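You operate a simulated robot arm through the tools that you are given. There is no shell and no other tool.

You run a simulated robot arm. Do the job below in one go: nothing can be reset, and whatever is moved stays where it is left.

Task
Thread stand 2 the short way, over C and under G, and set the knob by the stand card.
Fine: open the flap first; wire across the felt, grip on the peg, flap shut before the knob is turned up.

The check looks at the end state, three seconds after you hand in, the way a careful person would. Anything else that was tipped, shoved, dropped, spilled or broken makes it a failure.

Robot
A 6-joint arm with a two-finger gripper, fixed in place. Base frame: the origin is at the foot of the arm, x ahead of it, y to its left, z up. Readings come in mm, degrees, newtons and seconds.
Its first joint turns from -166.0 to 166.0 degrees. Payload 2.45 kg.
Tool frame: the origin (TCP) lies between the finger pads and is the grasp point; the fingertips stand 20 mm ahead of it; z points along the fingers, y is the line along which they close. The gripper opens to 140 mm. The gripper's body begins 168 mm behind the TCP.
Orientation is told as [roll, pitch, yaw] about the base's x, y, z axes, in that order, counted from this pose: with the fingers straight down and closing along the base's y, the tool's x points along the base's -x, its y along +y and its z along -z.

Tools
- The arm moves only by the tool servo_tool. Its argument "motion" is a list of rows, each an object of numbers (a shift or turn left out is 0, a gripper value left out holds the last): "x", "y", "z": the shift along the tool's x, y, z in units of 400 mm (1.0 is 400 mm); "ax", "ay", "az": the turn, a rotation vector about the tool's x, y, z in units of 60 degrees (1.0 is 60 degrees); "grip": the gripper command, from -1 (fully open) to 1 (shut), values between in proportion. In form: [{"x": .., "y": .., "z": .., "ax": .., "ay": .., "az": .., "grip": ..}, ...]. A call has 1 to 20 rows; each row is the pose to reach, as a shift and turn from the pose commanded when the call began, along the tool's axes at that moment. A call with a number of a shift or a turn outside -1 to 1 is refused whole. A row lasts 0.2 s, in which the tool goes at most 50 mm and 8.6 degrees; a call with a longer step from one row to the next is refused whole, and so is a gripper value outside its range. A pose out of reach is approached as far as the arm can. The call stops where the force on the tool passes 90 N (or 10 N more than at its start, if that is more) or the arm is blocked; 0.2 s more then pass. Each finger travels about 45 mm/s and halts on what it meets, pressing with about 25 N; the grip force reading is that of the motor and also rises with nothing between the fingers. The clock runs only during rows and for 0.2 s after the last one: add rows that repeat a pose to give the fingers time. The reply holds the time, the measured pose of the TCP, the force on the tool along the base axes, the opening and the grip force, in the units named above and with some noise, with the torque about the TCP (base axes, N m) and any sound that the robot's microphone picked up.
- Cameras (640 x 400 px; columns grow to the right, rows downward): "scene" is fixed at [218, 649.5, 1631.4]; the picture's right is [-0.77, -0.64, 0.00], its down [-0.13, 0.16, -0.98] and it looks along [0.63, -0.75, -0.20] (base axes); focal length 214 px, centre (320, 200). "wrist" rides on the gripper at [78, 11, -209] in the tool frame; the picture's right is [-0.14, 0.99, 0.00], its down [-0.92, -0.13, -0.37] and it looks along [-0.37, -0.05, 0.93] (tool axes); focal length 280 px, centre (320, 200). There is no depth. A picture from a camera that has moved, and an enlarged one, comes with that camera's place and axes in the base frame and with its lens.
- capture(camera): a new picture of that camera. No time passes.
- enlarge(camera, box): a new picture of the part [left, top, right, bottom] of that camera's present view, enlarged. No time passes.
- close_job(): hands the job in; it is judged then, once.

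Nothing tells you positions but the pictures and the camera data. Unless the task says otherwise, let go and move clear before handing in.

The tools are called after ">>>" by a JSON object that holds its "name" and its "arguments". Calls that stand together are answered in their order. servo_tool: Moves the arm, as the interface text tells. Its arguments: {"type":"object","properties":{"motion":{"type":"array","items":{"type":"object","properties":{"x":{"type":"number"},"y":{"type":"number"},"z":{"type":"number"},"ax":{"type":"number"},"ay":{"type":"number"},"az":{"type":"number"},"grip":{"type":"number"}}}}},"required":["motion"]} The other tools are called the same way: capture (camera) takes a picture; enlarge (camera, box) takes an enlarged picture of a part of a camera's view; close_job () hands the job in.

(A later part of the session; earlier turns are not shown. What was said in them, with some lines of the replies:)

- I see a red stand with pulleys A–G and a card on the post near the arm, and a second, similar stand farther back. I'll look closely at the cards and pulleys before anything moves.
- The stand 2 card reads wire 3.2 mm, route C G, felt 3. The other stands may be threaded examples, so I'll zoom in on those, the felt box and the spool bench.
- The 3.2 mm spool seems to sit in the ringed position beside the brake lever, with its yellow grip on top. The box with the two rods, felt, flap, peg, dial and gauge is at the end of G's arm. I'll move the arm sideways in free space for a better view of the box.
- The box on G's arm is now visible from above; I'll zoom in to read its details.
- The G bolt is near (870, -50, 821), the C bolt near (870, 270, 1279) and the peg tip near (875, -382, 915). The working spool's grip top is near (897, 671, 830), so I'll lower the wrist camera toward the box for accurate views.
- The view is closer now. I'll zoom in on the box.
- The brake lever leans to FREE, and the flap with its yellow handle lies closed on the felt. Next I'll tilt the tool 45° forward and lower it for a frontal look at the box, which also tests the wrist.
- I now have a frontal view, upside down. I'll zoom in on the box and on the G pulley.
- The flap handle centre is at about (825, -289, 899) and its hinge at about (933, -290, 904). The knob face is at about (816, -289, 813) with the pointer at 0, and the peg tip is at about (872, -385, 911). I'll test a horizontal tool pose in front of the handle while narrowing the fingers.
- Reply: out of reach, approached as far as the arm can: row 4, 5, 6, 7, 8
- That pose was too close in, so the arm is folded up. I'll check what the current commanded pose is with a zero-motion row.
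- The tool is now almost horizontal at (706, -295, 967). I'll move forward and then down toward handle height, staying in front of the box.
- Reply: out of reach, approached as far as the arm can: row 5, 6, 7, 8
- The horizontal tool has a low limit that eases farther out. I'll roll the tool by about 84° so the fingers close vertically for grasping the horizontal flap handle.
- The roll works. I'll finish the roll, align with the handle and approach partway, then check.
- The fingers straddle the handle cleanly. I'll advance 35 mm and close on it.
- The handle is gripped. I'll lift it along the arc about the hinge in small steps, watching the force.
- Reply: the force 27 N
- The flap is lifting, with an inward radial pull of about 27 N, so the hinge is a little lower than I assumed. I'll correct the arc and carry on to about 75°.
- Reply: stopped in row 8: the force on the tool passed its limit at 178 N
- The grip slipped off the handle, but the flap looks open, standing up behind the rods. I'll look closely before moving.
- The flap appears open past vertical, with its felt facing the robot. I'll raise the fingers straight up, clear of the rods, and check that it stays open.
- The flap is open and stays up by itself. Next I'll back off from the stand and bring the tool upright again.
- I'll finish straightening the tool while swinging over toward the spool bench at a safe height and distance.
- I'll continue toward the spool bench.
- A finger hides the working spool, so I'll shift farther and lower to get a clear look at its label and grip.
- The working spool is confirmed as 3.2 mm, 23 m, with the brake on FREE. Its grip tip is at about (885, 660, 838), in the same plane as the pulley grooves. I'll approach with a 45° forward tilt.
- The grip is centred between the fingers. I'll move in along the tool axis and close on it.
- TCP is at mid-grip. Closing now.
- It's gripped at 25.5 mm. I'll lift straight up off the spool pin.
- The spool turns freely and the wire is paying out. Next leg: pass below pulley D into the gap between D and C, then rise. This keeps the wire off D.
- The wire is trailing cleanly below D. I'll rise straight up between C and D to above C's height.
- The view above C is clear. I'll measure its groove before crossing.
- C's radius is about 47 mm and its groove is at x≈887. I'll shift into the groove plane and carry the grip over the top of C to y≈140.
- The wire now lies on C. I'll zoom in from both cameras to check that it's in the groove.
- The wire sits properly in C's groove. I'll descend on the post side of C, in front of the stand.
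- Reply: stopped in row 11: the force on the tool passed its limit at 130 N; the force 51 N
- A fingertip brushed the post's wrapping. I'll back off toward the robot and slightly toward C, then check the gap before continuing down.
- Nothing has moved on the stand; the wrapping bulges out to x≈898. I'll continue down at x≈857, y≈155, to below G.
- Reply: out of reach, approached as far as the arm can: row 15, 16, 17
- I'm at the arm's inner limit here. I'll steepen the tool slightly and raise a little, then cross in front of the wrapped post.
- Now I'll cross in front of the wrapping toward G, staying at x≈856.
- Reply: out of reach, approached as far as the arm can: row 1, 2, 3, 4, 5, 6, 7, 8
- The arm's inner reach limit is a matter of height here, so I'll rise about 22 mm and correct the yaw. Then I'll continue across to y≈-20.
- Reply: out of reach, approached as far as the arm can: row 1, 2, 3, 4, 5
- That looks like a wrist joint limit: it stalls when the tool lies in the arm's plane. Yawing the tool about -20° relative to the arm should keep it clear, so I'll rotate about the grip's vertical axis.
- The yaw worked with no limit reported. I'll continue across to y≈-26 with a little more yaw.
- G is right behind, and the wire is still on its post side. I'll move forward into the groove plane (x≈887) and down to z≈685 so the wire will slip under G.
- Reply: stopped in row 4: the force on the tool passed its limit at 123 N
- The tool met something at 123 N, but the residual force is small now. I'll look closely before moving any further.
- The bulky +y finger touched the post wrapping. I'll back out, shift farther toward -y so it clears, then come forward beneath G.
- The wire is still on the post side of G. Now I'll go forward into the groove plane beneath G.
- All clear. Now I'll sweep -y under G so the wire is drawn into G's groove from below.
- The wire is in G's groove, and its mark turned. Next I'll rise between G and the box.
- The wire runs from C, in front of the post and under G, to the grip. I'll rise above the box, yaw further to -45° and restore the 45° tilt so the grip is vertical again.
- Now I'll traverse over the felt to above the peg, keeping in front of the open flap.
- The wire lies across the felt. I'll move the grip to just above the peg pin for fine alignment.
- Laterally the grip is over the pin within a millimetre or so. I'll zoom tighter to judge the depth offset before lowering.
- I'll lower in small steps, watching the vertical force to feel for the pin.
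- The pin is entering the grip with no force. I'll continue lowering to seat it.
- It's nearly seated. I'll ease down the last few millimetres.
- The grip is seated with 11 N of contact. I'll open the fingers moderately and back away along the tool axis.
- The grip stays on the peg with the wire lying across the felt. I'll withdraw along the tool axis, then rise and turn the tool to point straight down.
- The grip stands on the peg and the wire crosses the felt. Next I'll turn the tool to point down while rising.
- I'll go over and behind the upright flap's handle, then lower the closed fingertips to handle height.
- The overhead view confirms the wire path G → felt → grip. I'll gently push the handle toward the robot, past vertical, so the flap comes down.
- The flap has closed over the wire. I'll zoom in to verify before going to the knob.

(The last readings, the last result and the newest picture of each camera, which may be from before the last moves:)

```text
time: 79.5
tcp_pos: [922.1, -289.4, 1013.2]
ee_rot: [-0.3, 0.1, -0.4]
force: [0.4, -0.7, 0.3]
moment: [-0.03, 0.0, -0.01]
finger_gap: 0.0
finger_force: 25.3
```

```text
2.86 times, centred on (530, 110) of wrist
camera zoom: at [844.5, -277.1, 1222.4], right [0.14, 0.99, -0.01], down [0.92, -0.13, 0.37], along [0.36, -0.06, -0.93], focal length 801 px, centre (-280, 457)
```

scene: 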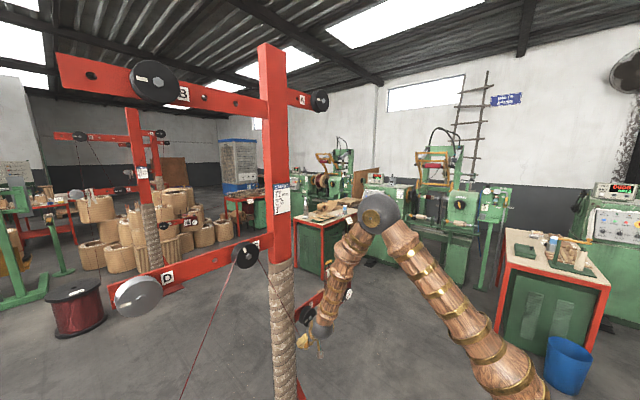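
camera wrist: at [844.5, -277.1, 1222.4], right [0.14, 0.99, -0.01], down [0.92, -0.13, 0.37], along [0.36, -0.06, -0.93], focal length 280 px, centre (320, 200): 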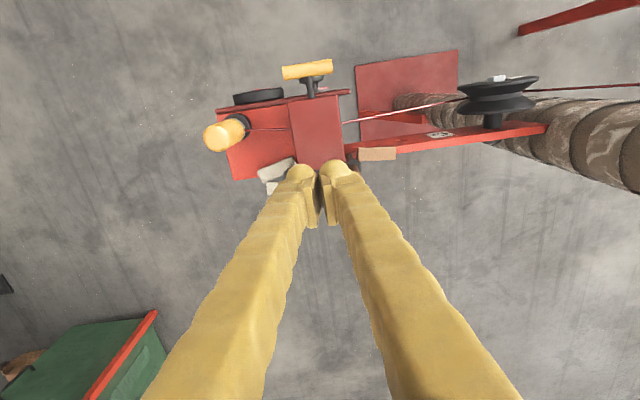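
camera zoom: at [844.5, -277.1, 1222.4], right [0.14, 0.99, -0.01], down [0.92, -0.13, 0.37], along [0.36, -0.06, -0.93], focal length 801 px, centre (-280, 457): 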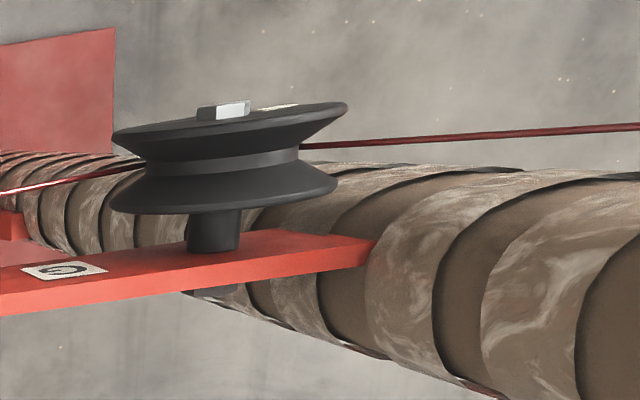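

The flap is shut on the wire, and the wire is in G's groove. Next is the knob, so I'll rise and back away from the box.

>>> {"name": "servo_tool", "arguments": {"motion": [{"z": -0.1, "grip": 1}, {"z": -0.2}, {"x": 0.1, "z": -0.22}, {"x": 0.2, "z": -0.22}, {"x": 0.3, "z": -0.22}, {"x": 0.4, "z": -0.22}, {"x": 0.5, "z": -0.22}, {"x": 0.6, "z": -0.22}, {"x": 0.65, "z": -0.22}, {"x": 0.65, "z": -0.22}]}}

>>> {"name": "capture", "arguments": {"camera": "scene"}}

```text
time: 81.7
tcp_pos: [660.5, -289.7, 1100.2]
ee_rot: [-0.3, 0.1, -0.3]
force: [-0.1, -0.4, 0.2]
moment: [-0.02, 0.01, 0.01]
finger_gap: 0.0
finger_force: 25.1
```

```text
taken
```

scene: 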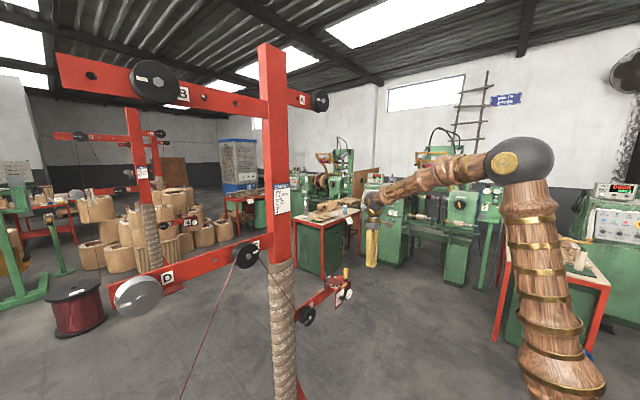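

I'll tilt the tool forward and go down in front of the dial for a frontal look.

>>> {"name": "servo_tool", "arguments": {"motion": [{"x": -0.0125, "z": 0.0688, "ay": -0.094, "grip": 0.4}, {"x": -0.025, "z": 0.1375, "ay": -0.1875}, {"x": -0.0375, "z": 0.2063, "ay": -0.281}, {"x": -0.05, "z": 0.275, "ay": -0.375}, {"x": -0.0625, "z": 0.3438, "ay": -0.469}, {"x": -0.075, "z": 0.4125, "ay": -0.5625}, {"x": -0.0875, "z": 0.4813, "ay": -0.656}, {"x": -0.1, "z": 0.55, "ay": -0.75}, {"x": -0.1, "z": 0.55, "ay": -0.75}]}}

>>> {"name": "capture", "arguments": {"camera": "wrist"}}

>>> {"name": "enlarge", "arguments": {"camera": "wrist", "box": [230, 20, 390, 160]}}

```text
time: 83.7
tcp_pos: [703.4, -287.3, 880.6]
ee_rot: [-0.6, -44.9, 0.1]
force: [-0.7, -0.1, 0.9]
moment: [0.04, -0.01, 0.05]
finger_gap: 41.9
finger_force: 0.1
```

```text
taken
camera wrist: at [499.9, -275.2, 974.1], right [0.1, 0.99, 0.09], down [0.39, -0.12, 0.91], along [0.91, -0.06, -0.4], focal length 280 px, centre (320, 200)
```

wrist: 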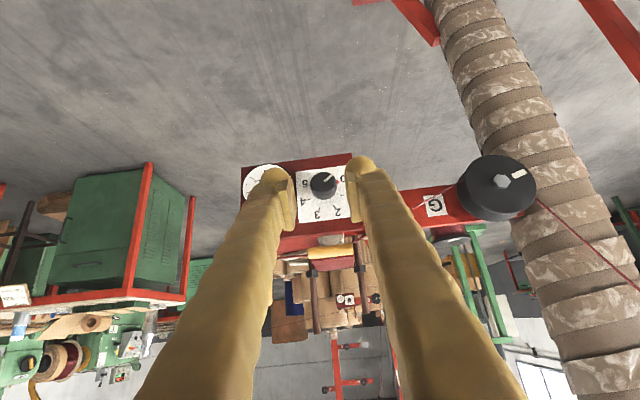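

```text
2.86 times, centred on (310, 90) of wrist
camera zoom: at [499.9, -275.2, 974.1], right [0.1, 0.99, 0.09], down [0.39, -0.12, 0.91], along [0.91, -0.06, -0.4], focal length 801 px, centre (349, 514)
```

zoom: 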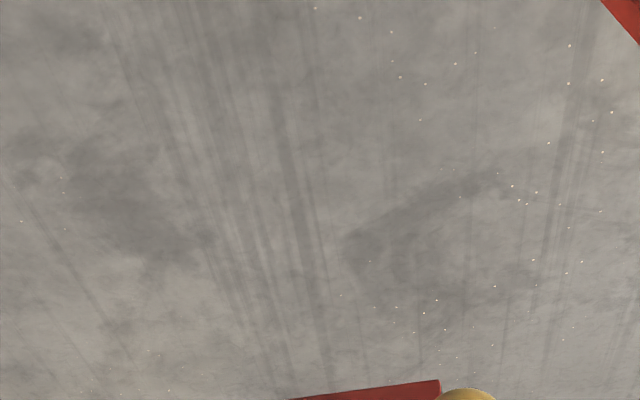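

>>> {"name": "enlarge", "arguments": {"camera": "wrist", "box": [280, 145, 370, 240]}}

>>> {"name": "servo_tool", "arguments": {"motion": [{"x": 0.012, "z": 0.024, "ay": -0.07}, {"x": 0.024, "z": 0.048, "ay": -0.14}, {"x": 0.036, "z": 0.072, "ay": -0.21}, {"x": 0.048, "z": 0.096, "ay": -0.28}, {"x": 0.048, "z": 0.096, "ay": -0.28}]}}

>>> {"name": "capture", "arguments": {"camera": "wrist"}}

```text
4.21 times, centred on (325, 192) of wrist
camera zoom: at [499.9, -275.2, 974.1], right [0.1, 0.99, 0.09], down [0.39, -0.12, 0.91], along [0.91, -0.06, -0.4], focal length 1181 px, centre (299, 232)
```

zoom: 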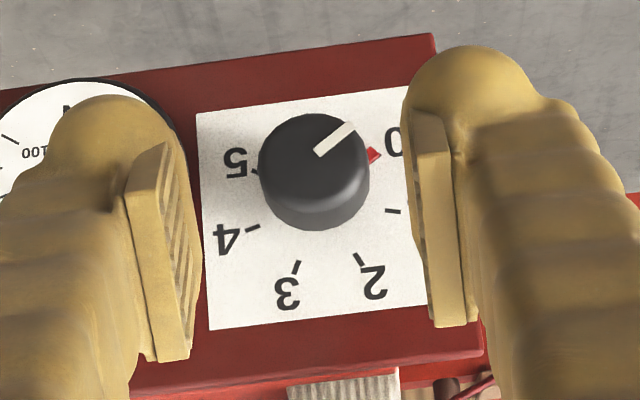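

```text
time: 84.9
tcp_pos: [719.2, -293.3, 849.2]
ee_rot: [0.7, -61.5, -0.7]
force: [0.8, -0.1, 0.3]
moment: [-0.01, -0.01, 0.0]
finger_gap: 42.3
finger_force: 0.0
out of reach, approached as far as the arm can: row 4, 5
```

```text
taken
camera wrist: at [497.6, -281.3, 879.9], right [0.07, 0.99, 0.13], down [0.12, -0.13, 0.98], along [0.99, -0.05, -0.12], focal length 280 px, centre (320, 200)
```

wrist: 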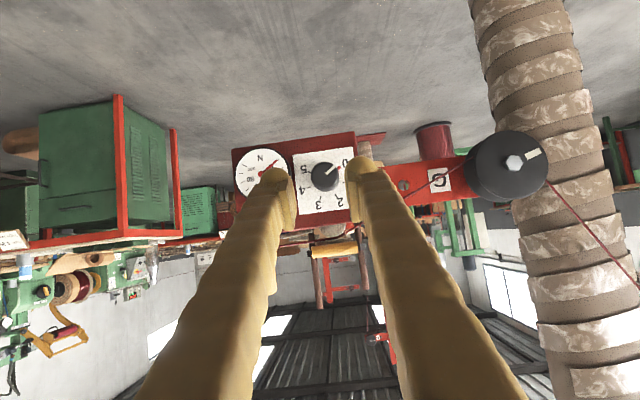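

This is a nearly frontal view of the dial. I'll zoom in to measure the scale.

>>> {"name": "enlarge", "arguments": {"camera": "wrist", "box": [280, 135, 370, 235]}}

>>> {"name": "enlarge", "arguments": {"camera": "wrist", "box": [225, 130, 305, 210]}}

```text
4.00 times, centred on (325, 185) of wrist
camera zoom: at [497.6, -281.3, 879.9], right [0.07, 0.99, 0.13], down [0.12, -0.13, 0.98], along [0.99, -0.05, -0.12], focal length 1122 px, centre (300, 260)
```

zoom: 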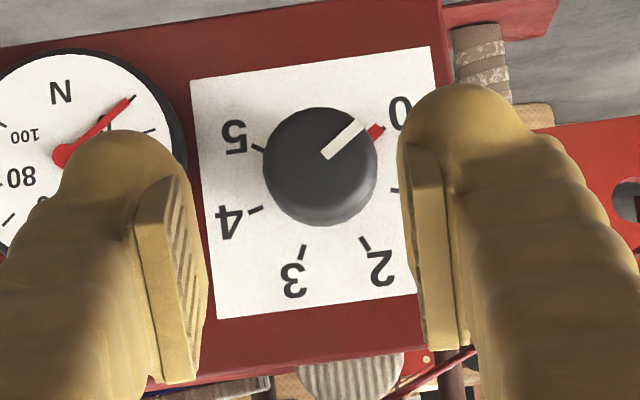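

```text
5.00 times, centred on (265, 170) of wrist
camera zoom: at [497.6, -281.3, 879.9], right [0.07, 0.99, 0.13], down [0.12, -0.13, 0.98], along [0.99, -0.05, -0.12], focal length 1402 px, centre (595, 350)
```

zoom: 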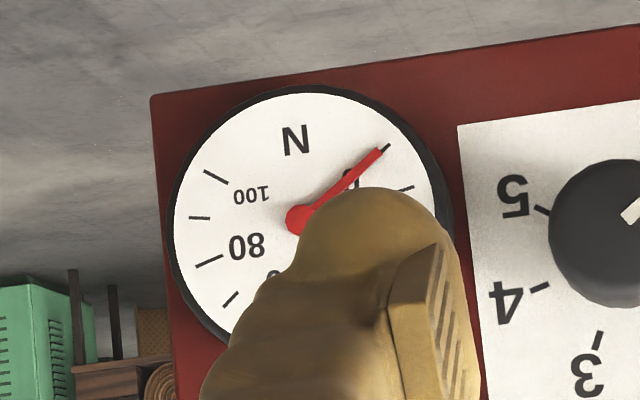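

The ticks are about 51° apart, so 0→3 is roughly 152° clockwise. I'll move to just in front of the knob with the tool nearly horizontal.

>>> {"name": "servo_tool", "arguments": {"motion": [{"y": 0.003, "z": 0.047, "ay": -0.08}, {"x": -0.001, "y": 0.006, "z": 0.094, "ay": -0.18}, {"x": -0.002, "y": 0.009, "z": 0.141, "ay": -0.28}, {"x": -0.002, "y": 0.0115, "z": 0.187, "ay": -0.38}, {"x": -0.002, "y": 0.0115, "z": 0.187, "ay": -0.38}]}}

>>> {"name": "capture", "arguments": {"camera": "wrist"}}

>>> {"name": "enlarge", "arguments": {"camera": "scene", "box": [320, 250, 390, 320]}}

```text
time: 86.1
tcp_pos: [821.1, -317.5, 859.8]
ee_rot: [31.4, -81.4, -30.1]
force: [0.0, 0.4, -0.7]
moment: [-0.02, -0.03, -0.01]
finger_gap: 41.8
finger_force: 0.1
out of reach, approached as far as the arm can: row 1, 2, 3, 4, 5
```

```text
taken
camera wrist: at [602.4, -306.2, 809.7], right [0.0, 0.98, 0.21], down [-0.24, -0.21, 0.95], along [0.97, -0.05, 0.24], focal length 280 px, centre (320, 200)
```

wrist: 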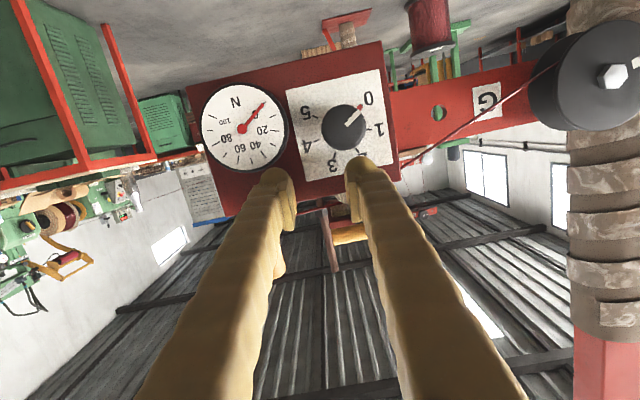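

```text
5.71 times, centred on (355, 285) of scene
camera zoom: at [218.0, 649.5, 1631.4], right [-0.77, -0.64, 0.0], down [-0.13, 0.16, -0.98], along [0.63, -0.75, -0.2], focal length 1226 px, centre (120, -286)
```

zoom: 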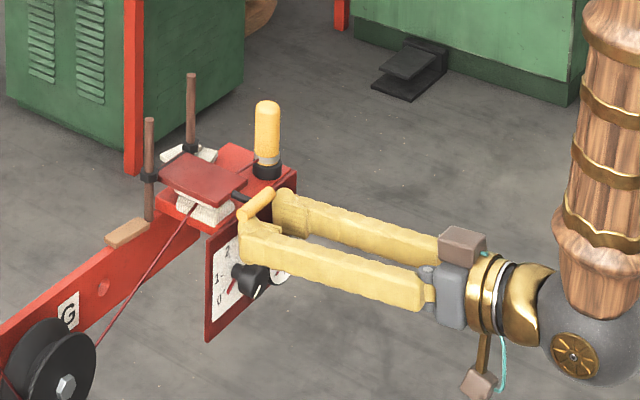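

The solver drifted because of what looks like a wrist-roll limit: at horizontal it needs positive roll. Nothing was touched, so I'll back off first and then add positive roll.

>>> {"name": "servo_tool", "arguments": {"motion": [{"z": -0.05}, {"z": -0.1}, {"z": -0.1, "az": 0.1}, {"z": -0.1, "az": 0.2}, {"z": -0.1, "az": 0.3}, {"z": -0.1, "az": 0.3}]}}

>>> {"name": "capture", "arguments": {"camera": "wrist"}}

```text
time: 87.5
tcp_pos: [781.1, -319.0, 863.3]
ee_rot: [71.4, -66.4, -71.4]
force: [-0.1, 0.3, 0.4]
moment: [0.03, -0.04, 0.02]
finger_gap: 42.1
finger_force: 0.1
out of reach, approached as far as the arm can: row 2
```

```text
taken
camera wrist: at [563.8, -283.1, 824.0], right [0.04, 0.86, 0.5], down [-0.25, -0.48, 0.84], along [0.97, -0.16, 0.2], focal length 280 px, centre (320, 200)
```

wrist: 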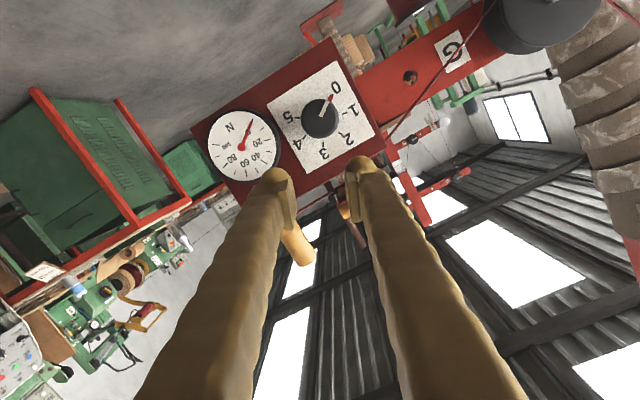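

With roll at 22° the arm is free. I'll level the tool fully, then move in front of the knob.

>>> {"name": "servo_tool", "arguments": {"motion": [{"ax": -0.012, "ay": -0.061}, {"ax": -0.024, "ay": -0.1217}, {"x": 0.046, "y": 0.008, "z": 0.013, "ax": -0.024, "ay": -0.1217}, {"x": 0.093, "y": 0.016, "z": 0.027, "ax": -0.024, "ay": -0.1217}, {"x": 0.139, "y": 0.0237, "z": 0.04, "ax": -0.024, "ay": -0.1217}, {"x": 0.139, "y": 0.0237, "z": 0.04, "ax": -0.024, "ay": -0.1217}]}}

>>> {"name": "capture", "arguments": {"camera": "wrist"}}

>>> {"name": "enlarge", "arguments": {"camera": "scene", "box": [320, 250, 390, 320]}}

```text
time: 88.9
tcp_pos: [790.4, -287.9, 815.5]
ee_rot: [89.9, -67.6, -89.9]
force: [0.0, -0.2, -0.4]
moment: [-0.01, 0.0, -0.01]
finger_gap: 42.0
finger_force: 0.1
```

```text
taken
camera wrist: at [580.6, -247.5, 748.2], right [0.0, 0.86, 0.5], down [-0.37, -0.47, 0.8], along [0.93, -0.19, 0.32], focal length 280 px, centre (320, 200)
```

wrist: 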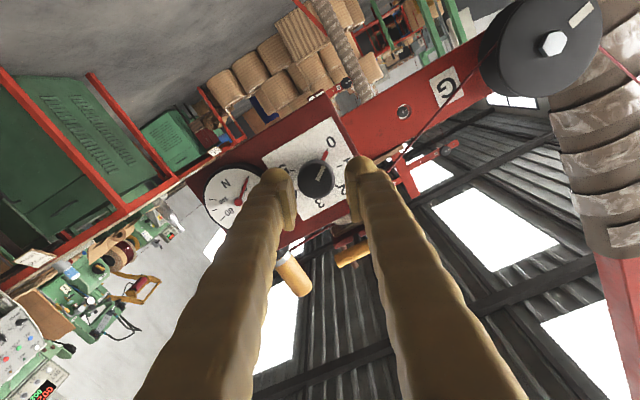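

```text
5.71 times, centred on (355, 285) of scene
camera zoom: at [218.0, 649.5, 1631.4], right [-0.77, -0.64, 0.0], down [-0.13, 0.16, -0.98], along [0.63, -0.75, -0.2], focal length 1226 px, centre (120, -286)
```

zoom: 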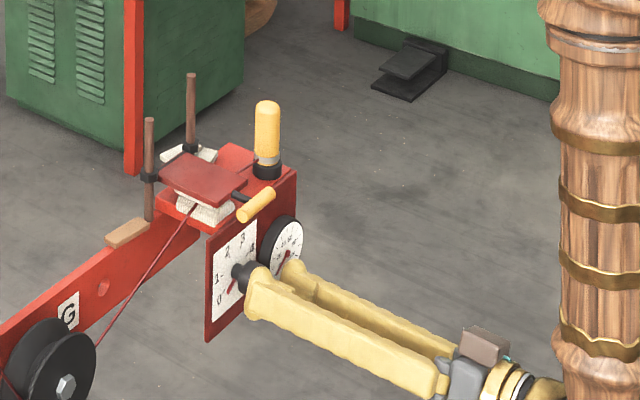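

>>> {"name": "enlarge", "arguments": {"camera": "wrist", "box": [260, 115, 380, 245]}}

```text
3.08 times, centred on (320, 180) of wrist
camera zoom: at [580.6, -247.5, 748.2], right [0.0, 0.86, 0.5], down [-0.37, -0.47, 0.8], along [0.93, -0.19, 0.32], focal length 863 px, centre (320, 262)
```

zoom: 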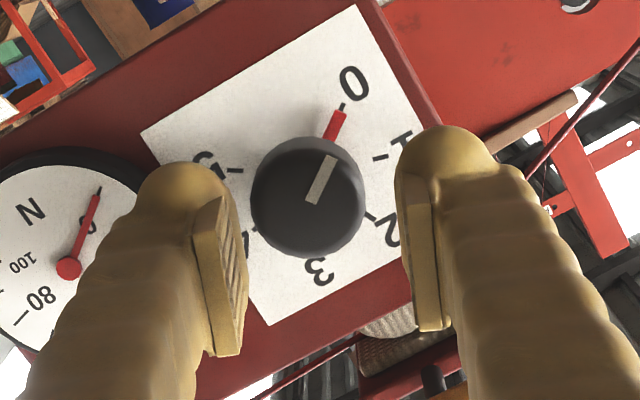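

The knob centre is slightly below the tool axis. I'll correct for that and advance so the fingertips straddle the knob while staying short of the gauge face.

>>> {"name": "servo_tool", "arguments": {"motion": [{"x": 0.0065, "y": -0.0059, "z": 0.01}, {"x": 0.0065, "y": -0.0059, "z": 0.0275}, {"x": 0.0065, "y": -0.0059, "z": 0.045}, {"x": 0.0065, "y": -0.0059, "z": 0.045}]}}

>>> {"name": "enlarge", "arguments": {"camera": "wrist", "box": [260, 115, 380, 245]}}

>>> {"name": "enlarge", "arguments": {"camera": "scene", "box": [330, 270, 370, 310]}}

```text
time: 89.9
tcp_pos: [808.1, -289.1, 812.6]
ee_rot: [89.9, -67.6, -89.9]
force: [-0.3, 0.3, 0.2]
moment: [0.05, 0.0, -0.02]
finger_gap: 42.1
finger_force: 0.0
```

```text
3.08 times, centred on (320, 180) of wrist
camera zoom: at [598.7, -249.3, 744.2], right [0.0, 0.86, 0.5], down [-0.37, -0.47, 0.8], along [0.93, -0.19, 0.32], focal length 863 px, centre (320, 262)
```

zoom: 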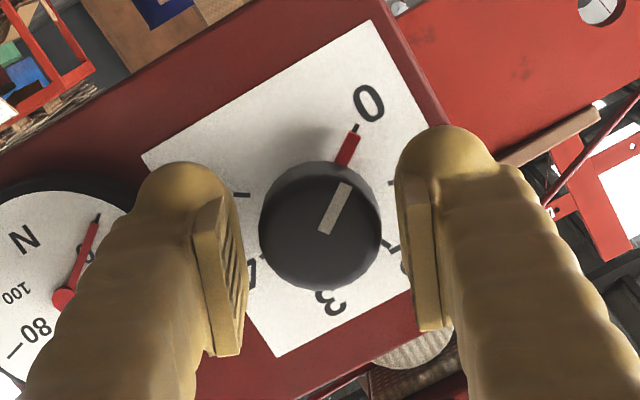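

```text
10.00 times, centred on (350, 290) of scene
camera zoom: at [218.0, 649.5, 1631.4], right [-0.77, -0.64, 0.0], down [-0.13, 0.16, -0.98], along [0.63, -0.75, -0.2], focal length 2145 px, centre (20, -700)
```

zoom: 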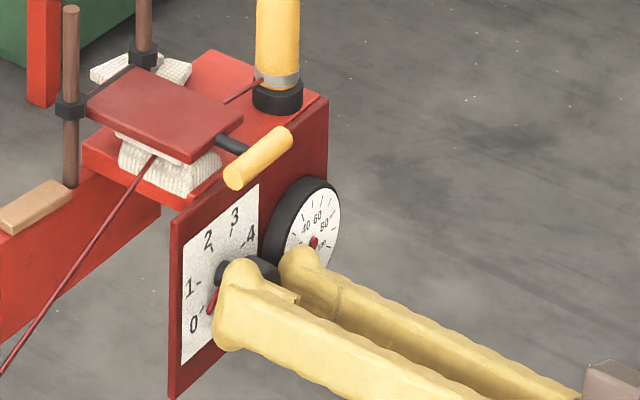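

The knob is centred between the pads. I'll close on it.

>>> {"name": "servo_tool", "arguments": {"motion": [{"grip": 0.7}, {"grip": 1}, {"grip": 1}, {"grip": 1}]}}

>>> {"name": "enlarge", "arguments": {"camera": "wrist", "box": [260, 115, 380, 245]}}

```text
time: 90.9
tcp_pos: [808.9, -290.7, 811.8]
ee_rot: [90.0, -67.6, -89.8]
force: [5.5, 0.9, -1.2]
moment: [0.0, -0.01, 0.01]
finger_gap: 29.9
finger_force: 44.5
```

```text
3.08 times, centred on (320, 180) of wrist
camera zoom: at [598.7, -249.4, 744.3], right [0.0, 0.86, 0.5], down [-0.37, -0.47, 0.8], along [0.93, -0.19, 0.32], focal length 863 px, centre (320, 262)
```

zoom: 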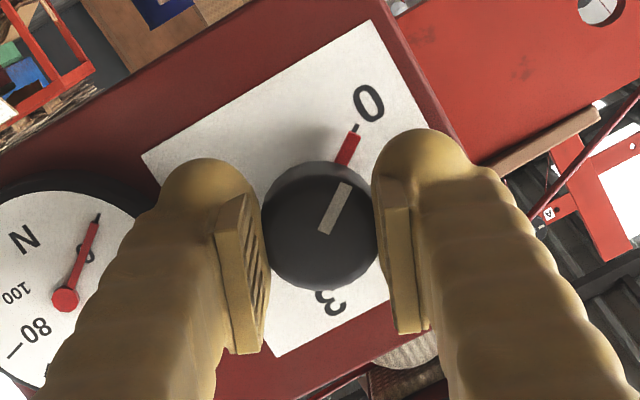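

The knob is gripped. I'll turn it clockwise a first 30° and check that the pointer follows.

>>> {"name": "servo_tool", "arguments": {"motion": [{"az": 0.1, "grip": 1}, {"az": 0.2}, {"az": 0.3}, {"az": 0.4}, {"az": 0.5}, {"az": 0.5}]}}

>>> {"name": "enlarge", "arguments": {"camera": "wrist", "box": [250, 105, 390, 255]}}

>>> {"name": "enlarge", "arguments": {"camera": "scene", "box": [330, 270, 370, 310]}}

```text
time: 92.3
tcp_pos: [808.3, -289.2, 811.9]
ee_rot: [89.9, -37.6, -89.9]
force: [11.5, -2.0, -7.9]
moment: [0.02, 0.09, 0.01]
finger_gap: 29.7
finger_force: 44.5
```

```text
2.67 times, centred on (320, 180) of wrist
camera zoom: at [598.6, -220.4, 773.6], right [0.0, 0.5, 0.87], down [-0.37, -0.81, 0.46], along [0.93, -0.32, 0.18], focal length 748 px, centre (320, 253)
```

zoom: 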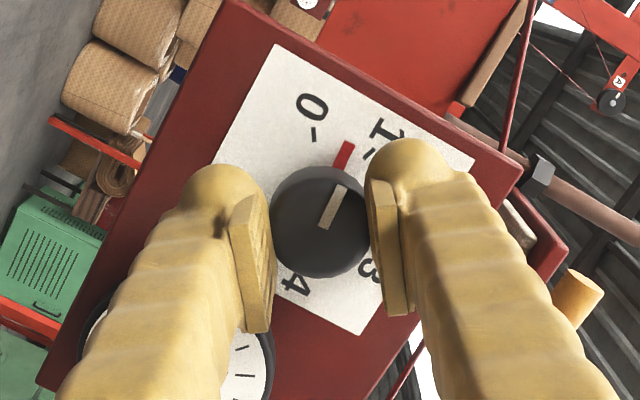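

```text
10.00 times, centred on (350, 290) of scene
camera zoom: at [218.0, 649.5, 1631.4], right [-0.77, -0.64, 0.0], down [-0.13, 0.16, -0.98], along [0.63, -0.75, -0.2], focal length 2145 px, centre (20, -700)
```

zoom: 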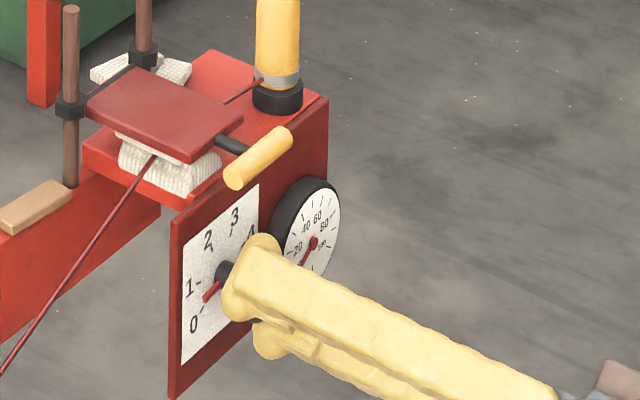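

The pointer follows the grip. I'll continue another 60°.

>>> {"name": "servo_tool", "arguments": {"motion": [{"az": 0.125, "grip": 1}, {"az": 0.25}, {"az": 0.375}, {"az": 0.5}, {"az": 0.625}, {"az": 0.75}, {"az": 0.875}, {"az": 1.0}, {"az": 1.0}]}}

>>> {"name": "enlarge", "arguments": {"camera": "wrist", "box": [250, 105, 390, 255]}}

>>> {"name": "enlarge", "arguments": {"camera": "scene", "box": [330, 270, 370, 310]}}

```text
time: 94.3
tcp_pos: [805.7, -288.8, 811.2]
ee_rot: [89.8, 22.4, -89.9]
force: [-9.6, 5.2, -11.7]
moment: [0.01, 0.15, 0.04]
finger_gap: 29.6
finger_force: 44.3
```

```text
2.67 times, centred on (320, 180) of wrist
camera zoom: at [598.6, -220.9, 852.8], right [0.0, -0.51, 0.86], down [-0.37, -0.8, -0.47], along [0.93, -0.32, -0.19], focal length 748 px, centre (320, 253)
```

zoom: 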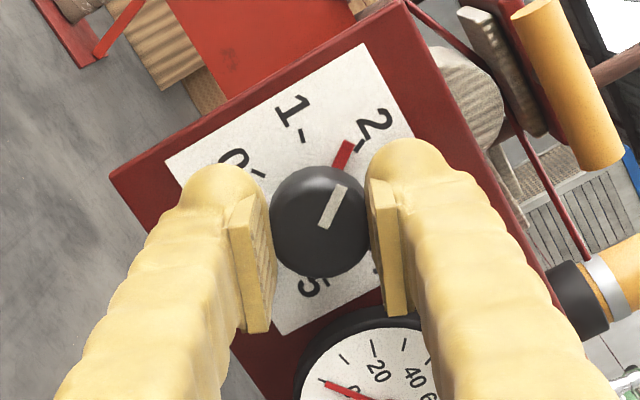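

```text
10.00 times, centred on (350, 290) of scene
camera zoom: at [218.0, 649.5, 1631.4], right [-0.77, -0.64, 0.0], down [-0.13, 0.16, -0.98], along [0.63, -0.75, -0.2], focal length 2145 px, centre (20, -700)
```

zoom: 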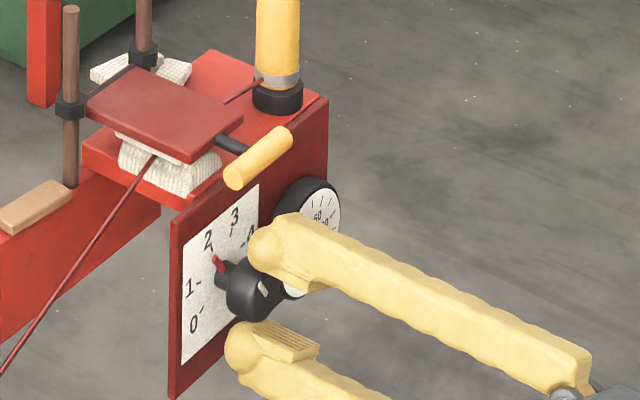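

The pointer is just short of 2. I'll turn another 54° and then fine-tune to 3.

>>> {"name": "servo_tool", "arguments": {"motion": [{"az": 0.125, "grip": 1}, {"az": 0.25}, {"az": 0.375}, {"az": 0.5}, {"az": 0.625}, {"az": 0.75}, {"az": 0.85}, {"az": 0.9}, {"az": 0.9}]}}

>>> {"name": "enlarge", "arguments": {"camera": "wrist", "box": [250, 105, 390, 255]}}

>>> {"name": "enlarge", "arguments": {"camera": "scene", "box": [330, 270, 370, 310]}}

```text
time: 96.3
tcp_pos: [807.4, -289.0, 812.8]
ee_rot: [89.7, 76.4, -90.0]
force: [20.5, 13.0, -10.1]
moment: [0.0, 0.07, 0.11]
finger_gap: 29.8
finger_force: 45.0
```

```text
2.67 times, centred on (320, 180) of wrist
camera zoom: at [598.6, -281.6, 891.4], right [0.0, -0.99, 0.1], down [-0.37, -0.09, -0.92], along [0.93, -0.04, -0.37], focal length 748 px, centre (320, 253)
```

zoom: 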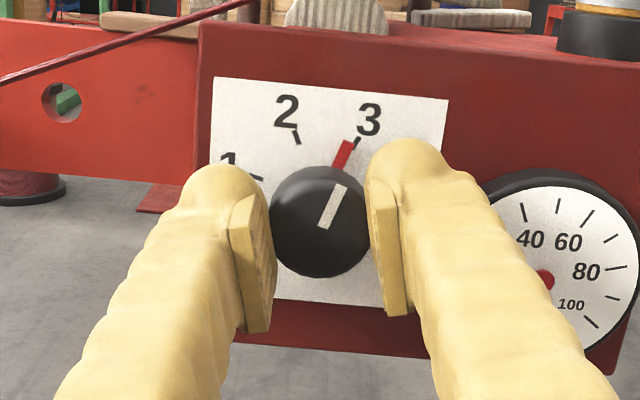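

```text
10.00 times, centred on (350, 290) of scene
camera zoom: at [218.0, 649.5, 1631.4], right [-0.77, -0.64, 0.0], down [-0.13, 0.16, -0.98], along [0.63, -0.75, -0.2], focal length 2145 px, centre (20, -700)
```

zoom: 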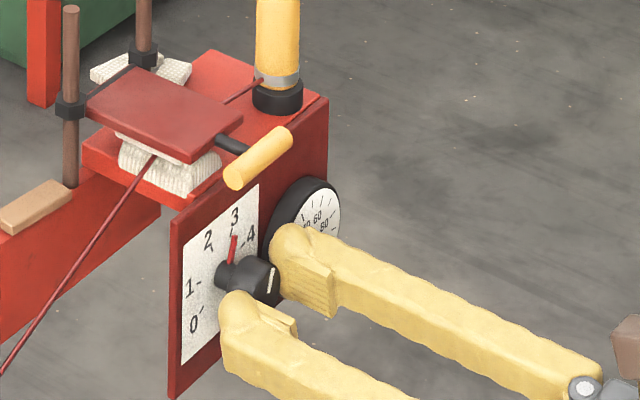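

>>> {"name": "enlarge", "arguments": {"camera": "wrist", "box": [295, 130, 350, 190]}}

```text
6.67 times, centred on (322, 160) of wrist
camera zoom: at [598.6, -281.6, 891.4], right [0.0, -0.99, 0.1], down [-0.37, -0.09, -0.92], along [0.93, -0.04, -0.37], focal length 1869 px, centre (303, 467)
```

zoom: 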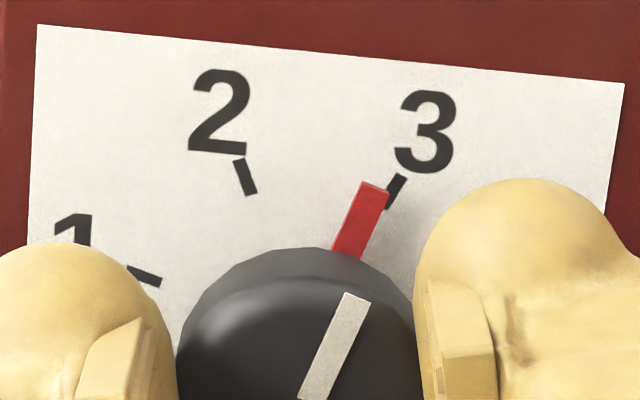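

The pointer needs roughly 8° more. I'll turn that and compare it with the tick.

>>> {"name": "servo_tool", "arguments": {"motion": [{"az": 0.065, "grip": 1}, {"az": 0.13}, {"az": 0.13}]}}

>>> {"name": "enlarge", "arguments": {"camera": "wrist", "box": [295, 130, 350, 190]}}

>>> {"name": "enlarge", "arguments": {"camera": "scene", "box": [338, 280, 362, 304]}}

```text
time: 97.1
tcp_pos: [807.1, -290.3, 811.7]
ee_rot: [89.6, 84.2, -90.4]
force: [26.6, 8.0, -9.4]
moment: [-0.01, 0.14, 0.06]
finger_gap: 29.8
finger_force: 45.2
```

```text
6.67 times, centred on (322, 160) of wrist
camera zoom: at [598.3, -292.1, 891.8], right [0.0, -1.0, -0.04], down [-0.37, 0.03, -0.93], along [0.93, 0.01, -0.37], focal length 1869 px, centre (303, 467)
```

zoom: 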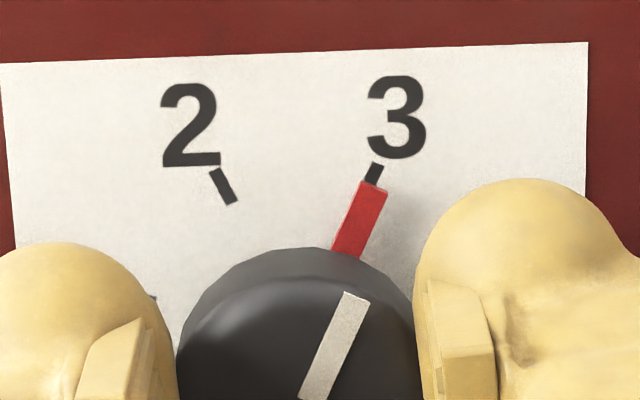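

```text
16.00 times, centred on (350, 292) of scene
camera zoom: at [218.0, 649.5, 1631.4], right [-0.77, -0.64, 0.0], down [-0.13, 0.16, -0.98], along [0.63, -0.75, -0.2], focal length 3432 px, centre (-160, -1272)
```

zoom: 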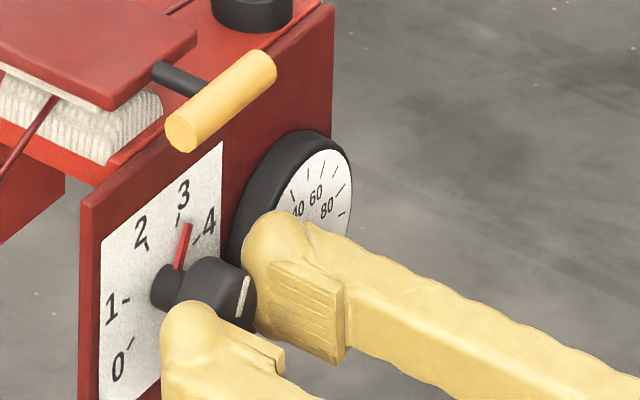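

The pointer lines up with the 3 tick from both cameras. I'll release and check that it stays.

>>> {"name": "servo_tool", "arguments": {"motion": [{"grip": 0.55}, {"grip": 0.4}, {"grip": 0.4}]}}

>>> {"name": "enlarge", "arguments": {"camera": "wrist", "box": [285, 120, 360, 200]}}

>>> {"name": "enlarge", "arguments": {"camera": "scene", "box": [338, 280, 362, 304]}}

```text
time: 97.9
tcp_pos: [806.8, -289.9, 813.1]
ee_rot: [89.6, 84.1, -90.3]
force: [0.0, -0.8, -0.6]
moment: [0.0, -0.01, -0.01]
finger_gap: 41.9
finger_force: 0.0
```

```text
5.00 times, centred on (322, 160) of wrist
camera zoom: at [597.9, -292.0, 891.9], right [0.0, -1.0, -0.04], down [-0.37, 0.03, -0.93], along [0.93, 0.01, -0.37], focal length 1402 px, centre (308, 400)
```

zoom: 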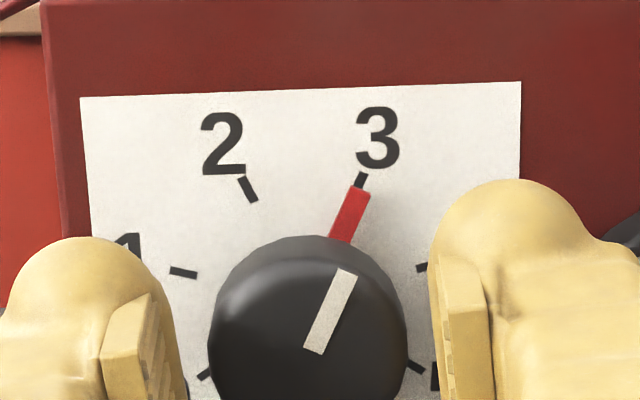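

```text
16.00 times, centred on (350, 292) of scene
camera zoom: at [218.0, 649.5, 1631.4], right [-0.77, -0.64, 0.0], down [-0.13, 0.16, -0.98], along [0.63, -0.75, -0.2], focal length 3432 px, centre (-160, -1272)
```

zoom: 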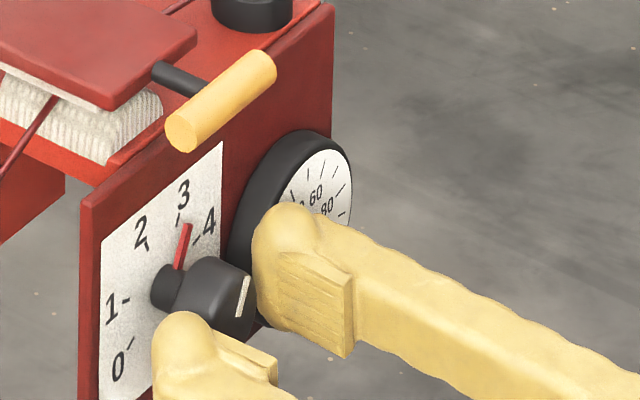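

The pointer holds at 3 after release. I'll back straight away from the knob.

>>> {"name": "servo_tool", "arguments": {"motion": [{"z": -0.03, "grip": 0.4}, {"z": -0.07}, {"z": -0.1}, {"z": -0.1}]}}

>>> {"name": "capture", "arguments": {"camera": "wrist"}}

>>> {"name": "enlarge", "arguments": {"camera": "wrist", "box": [240, 90, 480, 240]}}

>>> {"name": "capture", "arguments": {"camera": "scene"}}

```text
time: 98.9
tcp_pos: [767.8, -289.8, 812.7]
ee_rot: [89.6, 84.3, -90.4]
force: [0.0, 0.2, 0.4]
moment: [0.01, 0.01, 0.0]
finger_gap: 41.8
finger_force: 0.1
```

```text
taken
camera wrist: at [558.7, -292.4, 892.7], right [0.0, -1.0, -0.04], down [-0.37, 0.03, -0.93], along [0.93, 0.01, -0.37], focal length 280 px, centre (320, 200)
```

wrist: 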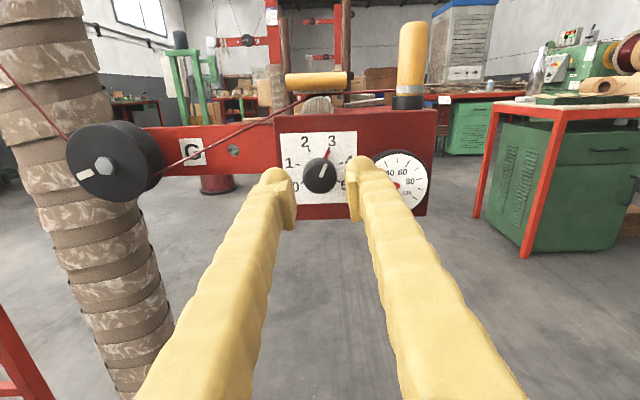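

```text
2.67 times, centred on (360, 165) of wrist
camera zoom: at [558.7, -292.4, 892.7], right [0.0, -1.0, -0.04], down [-0.37, 0.03, -0.93], along [0.93, 0.01, -0.37], focal length 748 px, centre (213, 293)
```

zoom: 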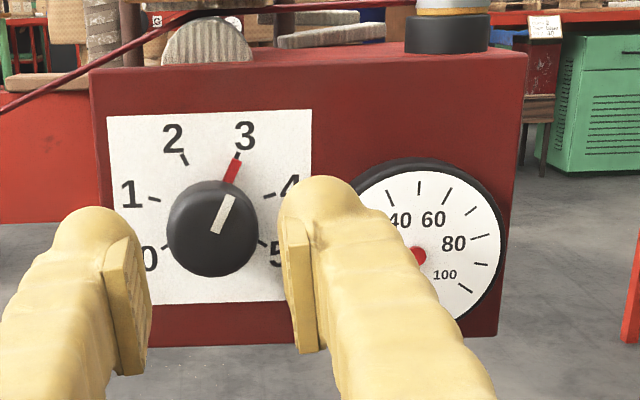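

```text
taken
```

scene: 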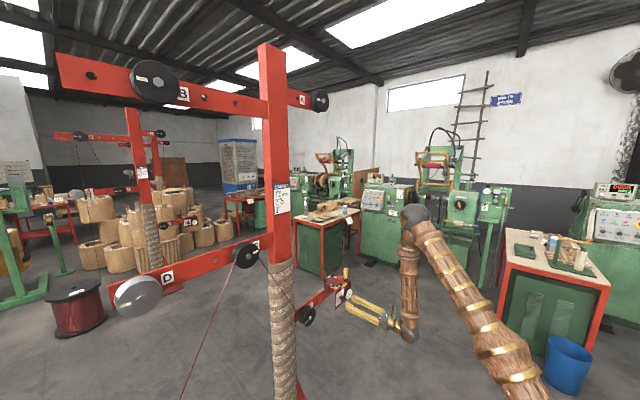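

The knob reads 3. I'll rise clear and check the flap, wire and gauge once more.

>>> {"name": "servo_tool", "arguments": {"motion": [{"z": -0.03}, {"x": 0.08, "z": -0.03}, {"x": 0.16, "z": -0.03}, {"x": 0.24, "z": -0.03}, {"x": 0.32, "z": -0.03}, {"x": 0.4, "z": -0.03}, {"x": 0.4, "z": -0.03}]}}

>>> {"name": "capture", "arguments": {"camera": "wrist"}}

>>> {"name": "enlarge", "arguments": {"camera": "scene", "box": [325, 262, 370, 312]}}

>>> {"name": "enlarge", "arguments": {"camera": "scene", "box": [170, 210, 350, 400]}}

```text
time: 100.5
tcp_pos: [754.3, -274.7, 972.3]
ee_rot: [89.5, 84.2, -90.5]
force: [-0.4, 0.1, 0.0]
moment: [-0.01, 0.0, 0.0]
finger_gap: 41.9
finger_force: 0.0
```

```text
taken
camera wrist: at [545.3, -275.8, 1051.1], right [0.0, -1.0, -0.04], down [-0.37, 0.03, -0.93], along [0.93, 0.01, -0.37], focal length 280 px, centre (320, 200)
```

wrist: 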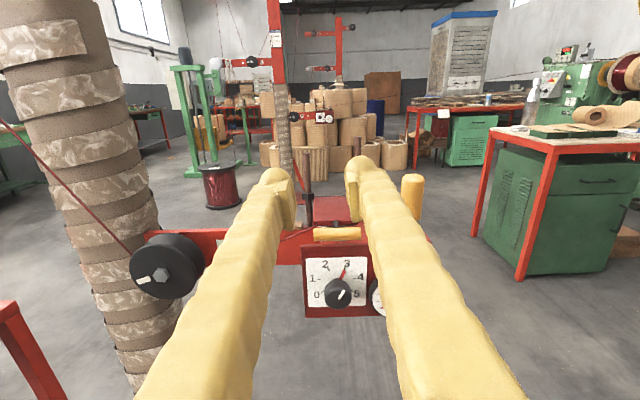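

```text
8.00 times, centred on (348, 287) of scene
camera zoom: at [218.0, 649.5, 1631.4], right [-0.77, -0.64, 0.0], down [-0.13, 0.16, -0.98], along [0.63, -0.75, -0.2], focal length 1716 px, centre (100, -496)
```

zoom: 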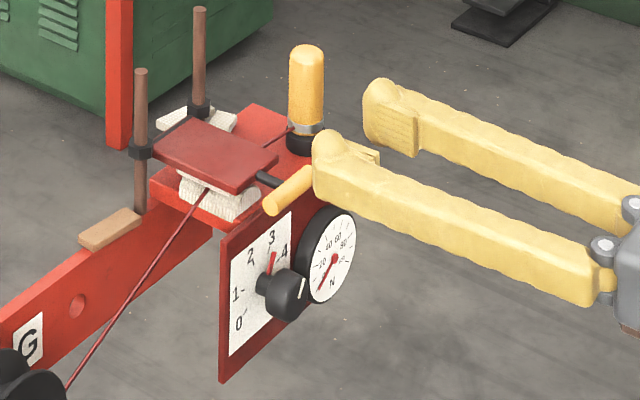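

```text
2.11 times, centred on (260, 305) of scene
camera zoom: at [218.0, 649.5, 1631.4], right [-0.77, -0.64, 0.0], down [-0.13, 0.16, -0.98], along [0.63, -0.75, -0.2], focal length 452 px, centre (446, -21)
```

zoom: 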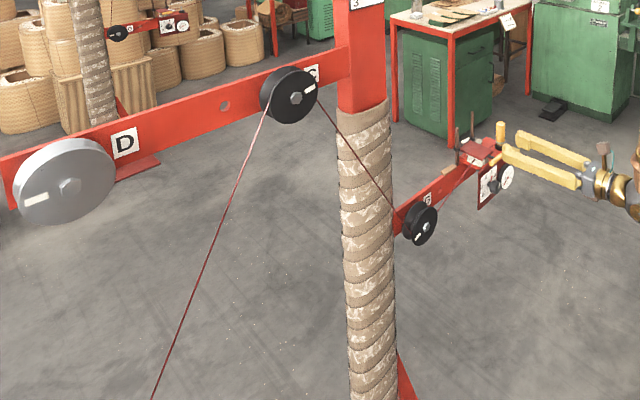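

The route looks right: spool → over C → under G → felt → peg, with the flap shut and the knob at 3. I'll compare with stand 1's box and check the spool bench before handing in.

>>> {"name": "enlarge", "arguments": {"camera": "scene", "box": [178, 208, 208, 232]}}

>>> {"name": "enlarge", "arguments": {"camera": "wrist", "box": [285, 220, 400, 330]}}

>>> {"name": "enlarge", "arguments": {"camera": "wrist", "box": [110, 150, 300, 310]}}

>>> {"name": "servo_tool", "arguments": {"motion": [{"z": -0.05}, {"z": -0.1}, {"x": 0.1, "z": -0.1}, {"x": 0.2, "z": -0.1}, {"x": 0.3, "z": -0.1}, {"x": 0.3, "z": -0.1}]}}

```text
16.00 times, centred on (193, 220) of scene
camera zoom: at [218.0, 649.5, 1631.4], right [-0.77, -0.64, 0.0], down [-0.13, 0.16, -0.98], along [0.63, -0.75, -0.2], focal length 3432 px, centre (2352, -120)
```

zoom: 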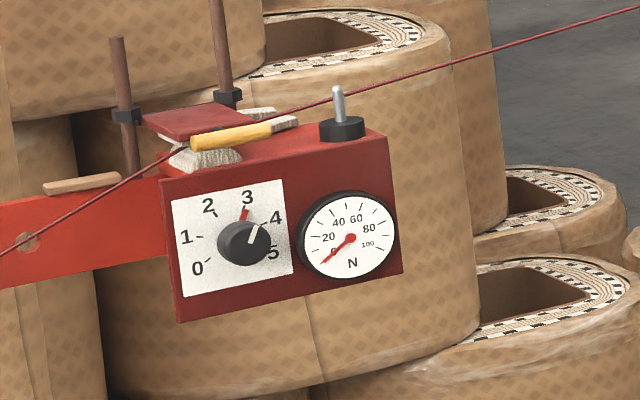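

```text
3.64 times, centred on (342, 275) of wrist
camera zoom: at [545.3, -275.8, 1051.1], right [0.0, -1.0, -0.04], down [-0.37, 0.03, -0.93], along [0.93, 0.01, -0.37], focal length 1020 px, centre (238, -73)
```

zoom: 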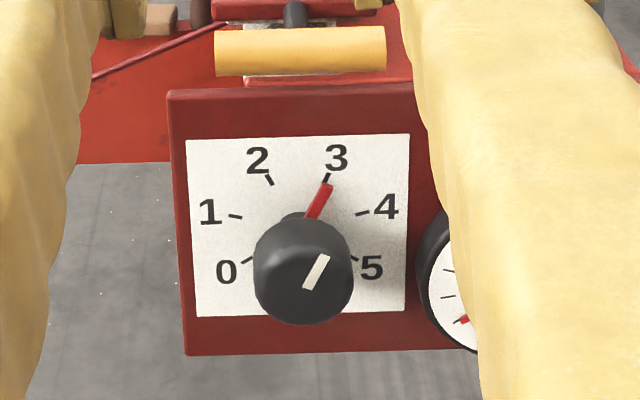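

```text
2.50 times, centred on (205, 230) of wrist
camera zoom: at [545.3, -275.8, 1051.1], right [0.0, -1.0, -0.04], down [-0.37, 0.03, -0.93], along [0.93, 0.01, -0.37], focal length 701 px, centre (608, 125)
```

zoom: 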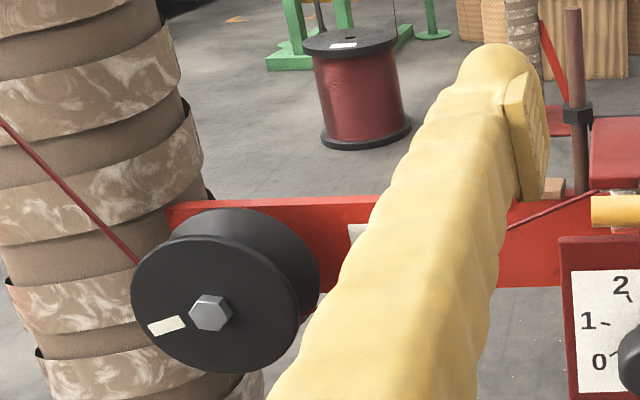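

```text
time: 101.9
tcp_pos: [715.3, -260.5, 1091.7]
ee_rot: [89.5, 84.2, -90.5]
force: [0.1, 1.1, 0.7]
moment: [0.0, 0.0, -0.02]
finger_gap: 42.3
finger_force: 0.0
out of reach, approached as far as the arm can: row 2, 3
```

Stand 1 shows the same knob setting with its gauge near zero, which matches. I'll take one last overall look now that the arm is clear.

>>> {"name": "capture", "arguments": {"camera": "scene"}}

>>> {"name": "enlarge", "arguments": {"camera": "scene", "box": [225, 230, 365, 340]}}

>>> {"name": "enlarge", "arguments": {"camera": "scene", "box": [325, 262, 370, 312]}}

```text
taken
```

scene: 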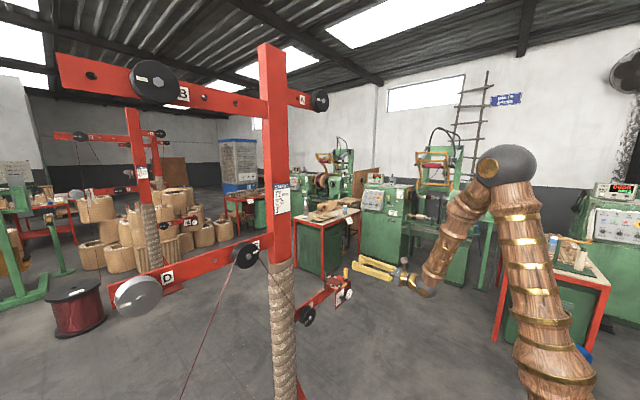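

```text
3.64 times, centred on (295, 285) of scene
camera zoom: at [218.0, 649.5, 1631.4], right [-0.77, -0.64, 0.0], down [-0.13, 0.16, -0.98], along [0.63, -0.75, -0.2], focal length 780 px, centre (411, -109)
```

zoom: 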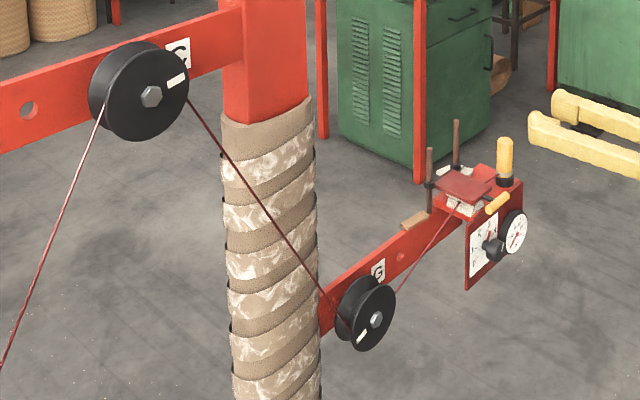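

```text
8.00 times, centred on (348, 287) of scene
camera zoom: at [218.0, 649.5, 1631.4], right [-0.77, -0.64, 0.0], down [-0.13, 0.16, -0.98], along [0.63, -0.75, -0.2], focal length 1716 px, centre (100, -496)
```

zoom: 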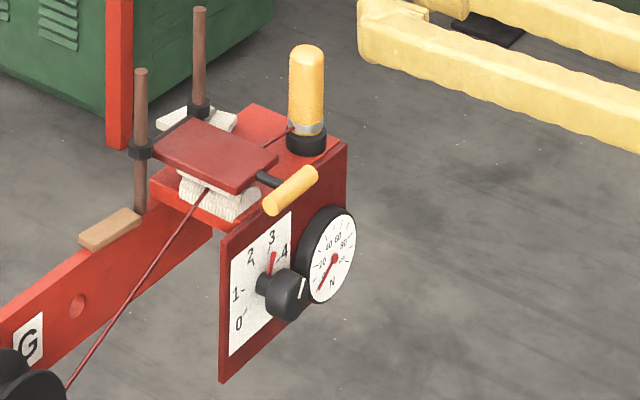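

Everything is in place: the 3.2 mm wire runs over C, under G and across the felt, and the grip is on the peg. The flap is shut, the knob is at 3 and the arm is clear, so I'm handing in.

>>> {"name": "close_job", "arguments": {}}

```text
The job is handed in.
```

I threaded stand 2 the short way and handed the job in. The 3.2 mm wire runs from its spool over C, under G and across the felt, and its grip is seated on the peg.

- **Order:** I opened the flap first and shut it over the wire before turning the knob. The knob went from 0 to 3, the felt setting on the stand card, and stayed there after I let go.
- **Bumps along the way:**
    - The fingers slipped off the flap handle while opening it, with a brief 178 N peak. The flap stayed open and later closed normally.
    - The gripper stopped twice near the post wrapping, at 130 N and 123 N. I saw nothing moved or damaged in the pictures.
- **Not checked at the end:** I didn't look at the spool bench again after lifting the grip off it. I set nothing else there, and the brake was on FREE when I started.

The tension gauge reads about zero. Stand 1 shows the same reading at the same knob setting.
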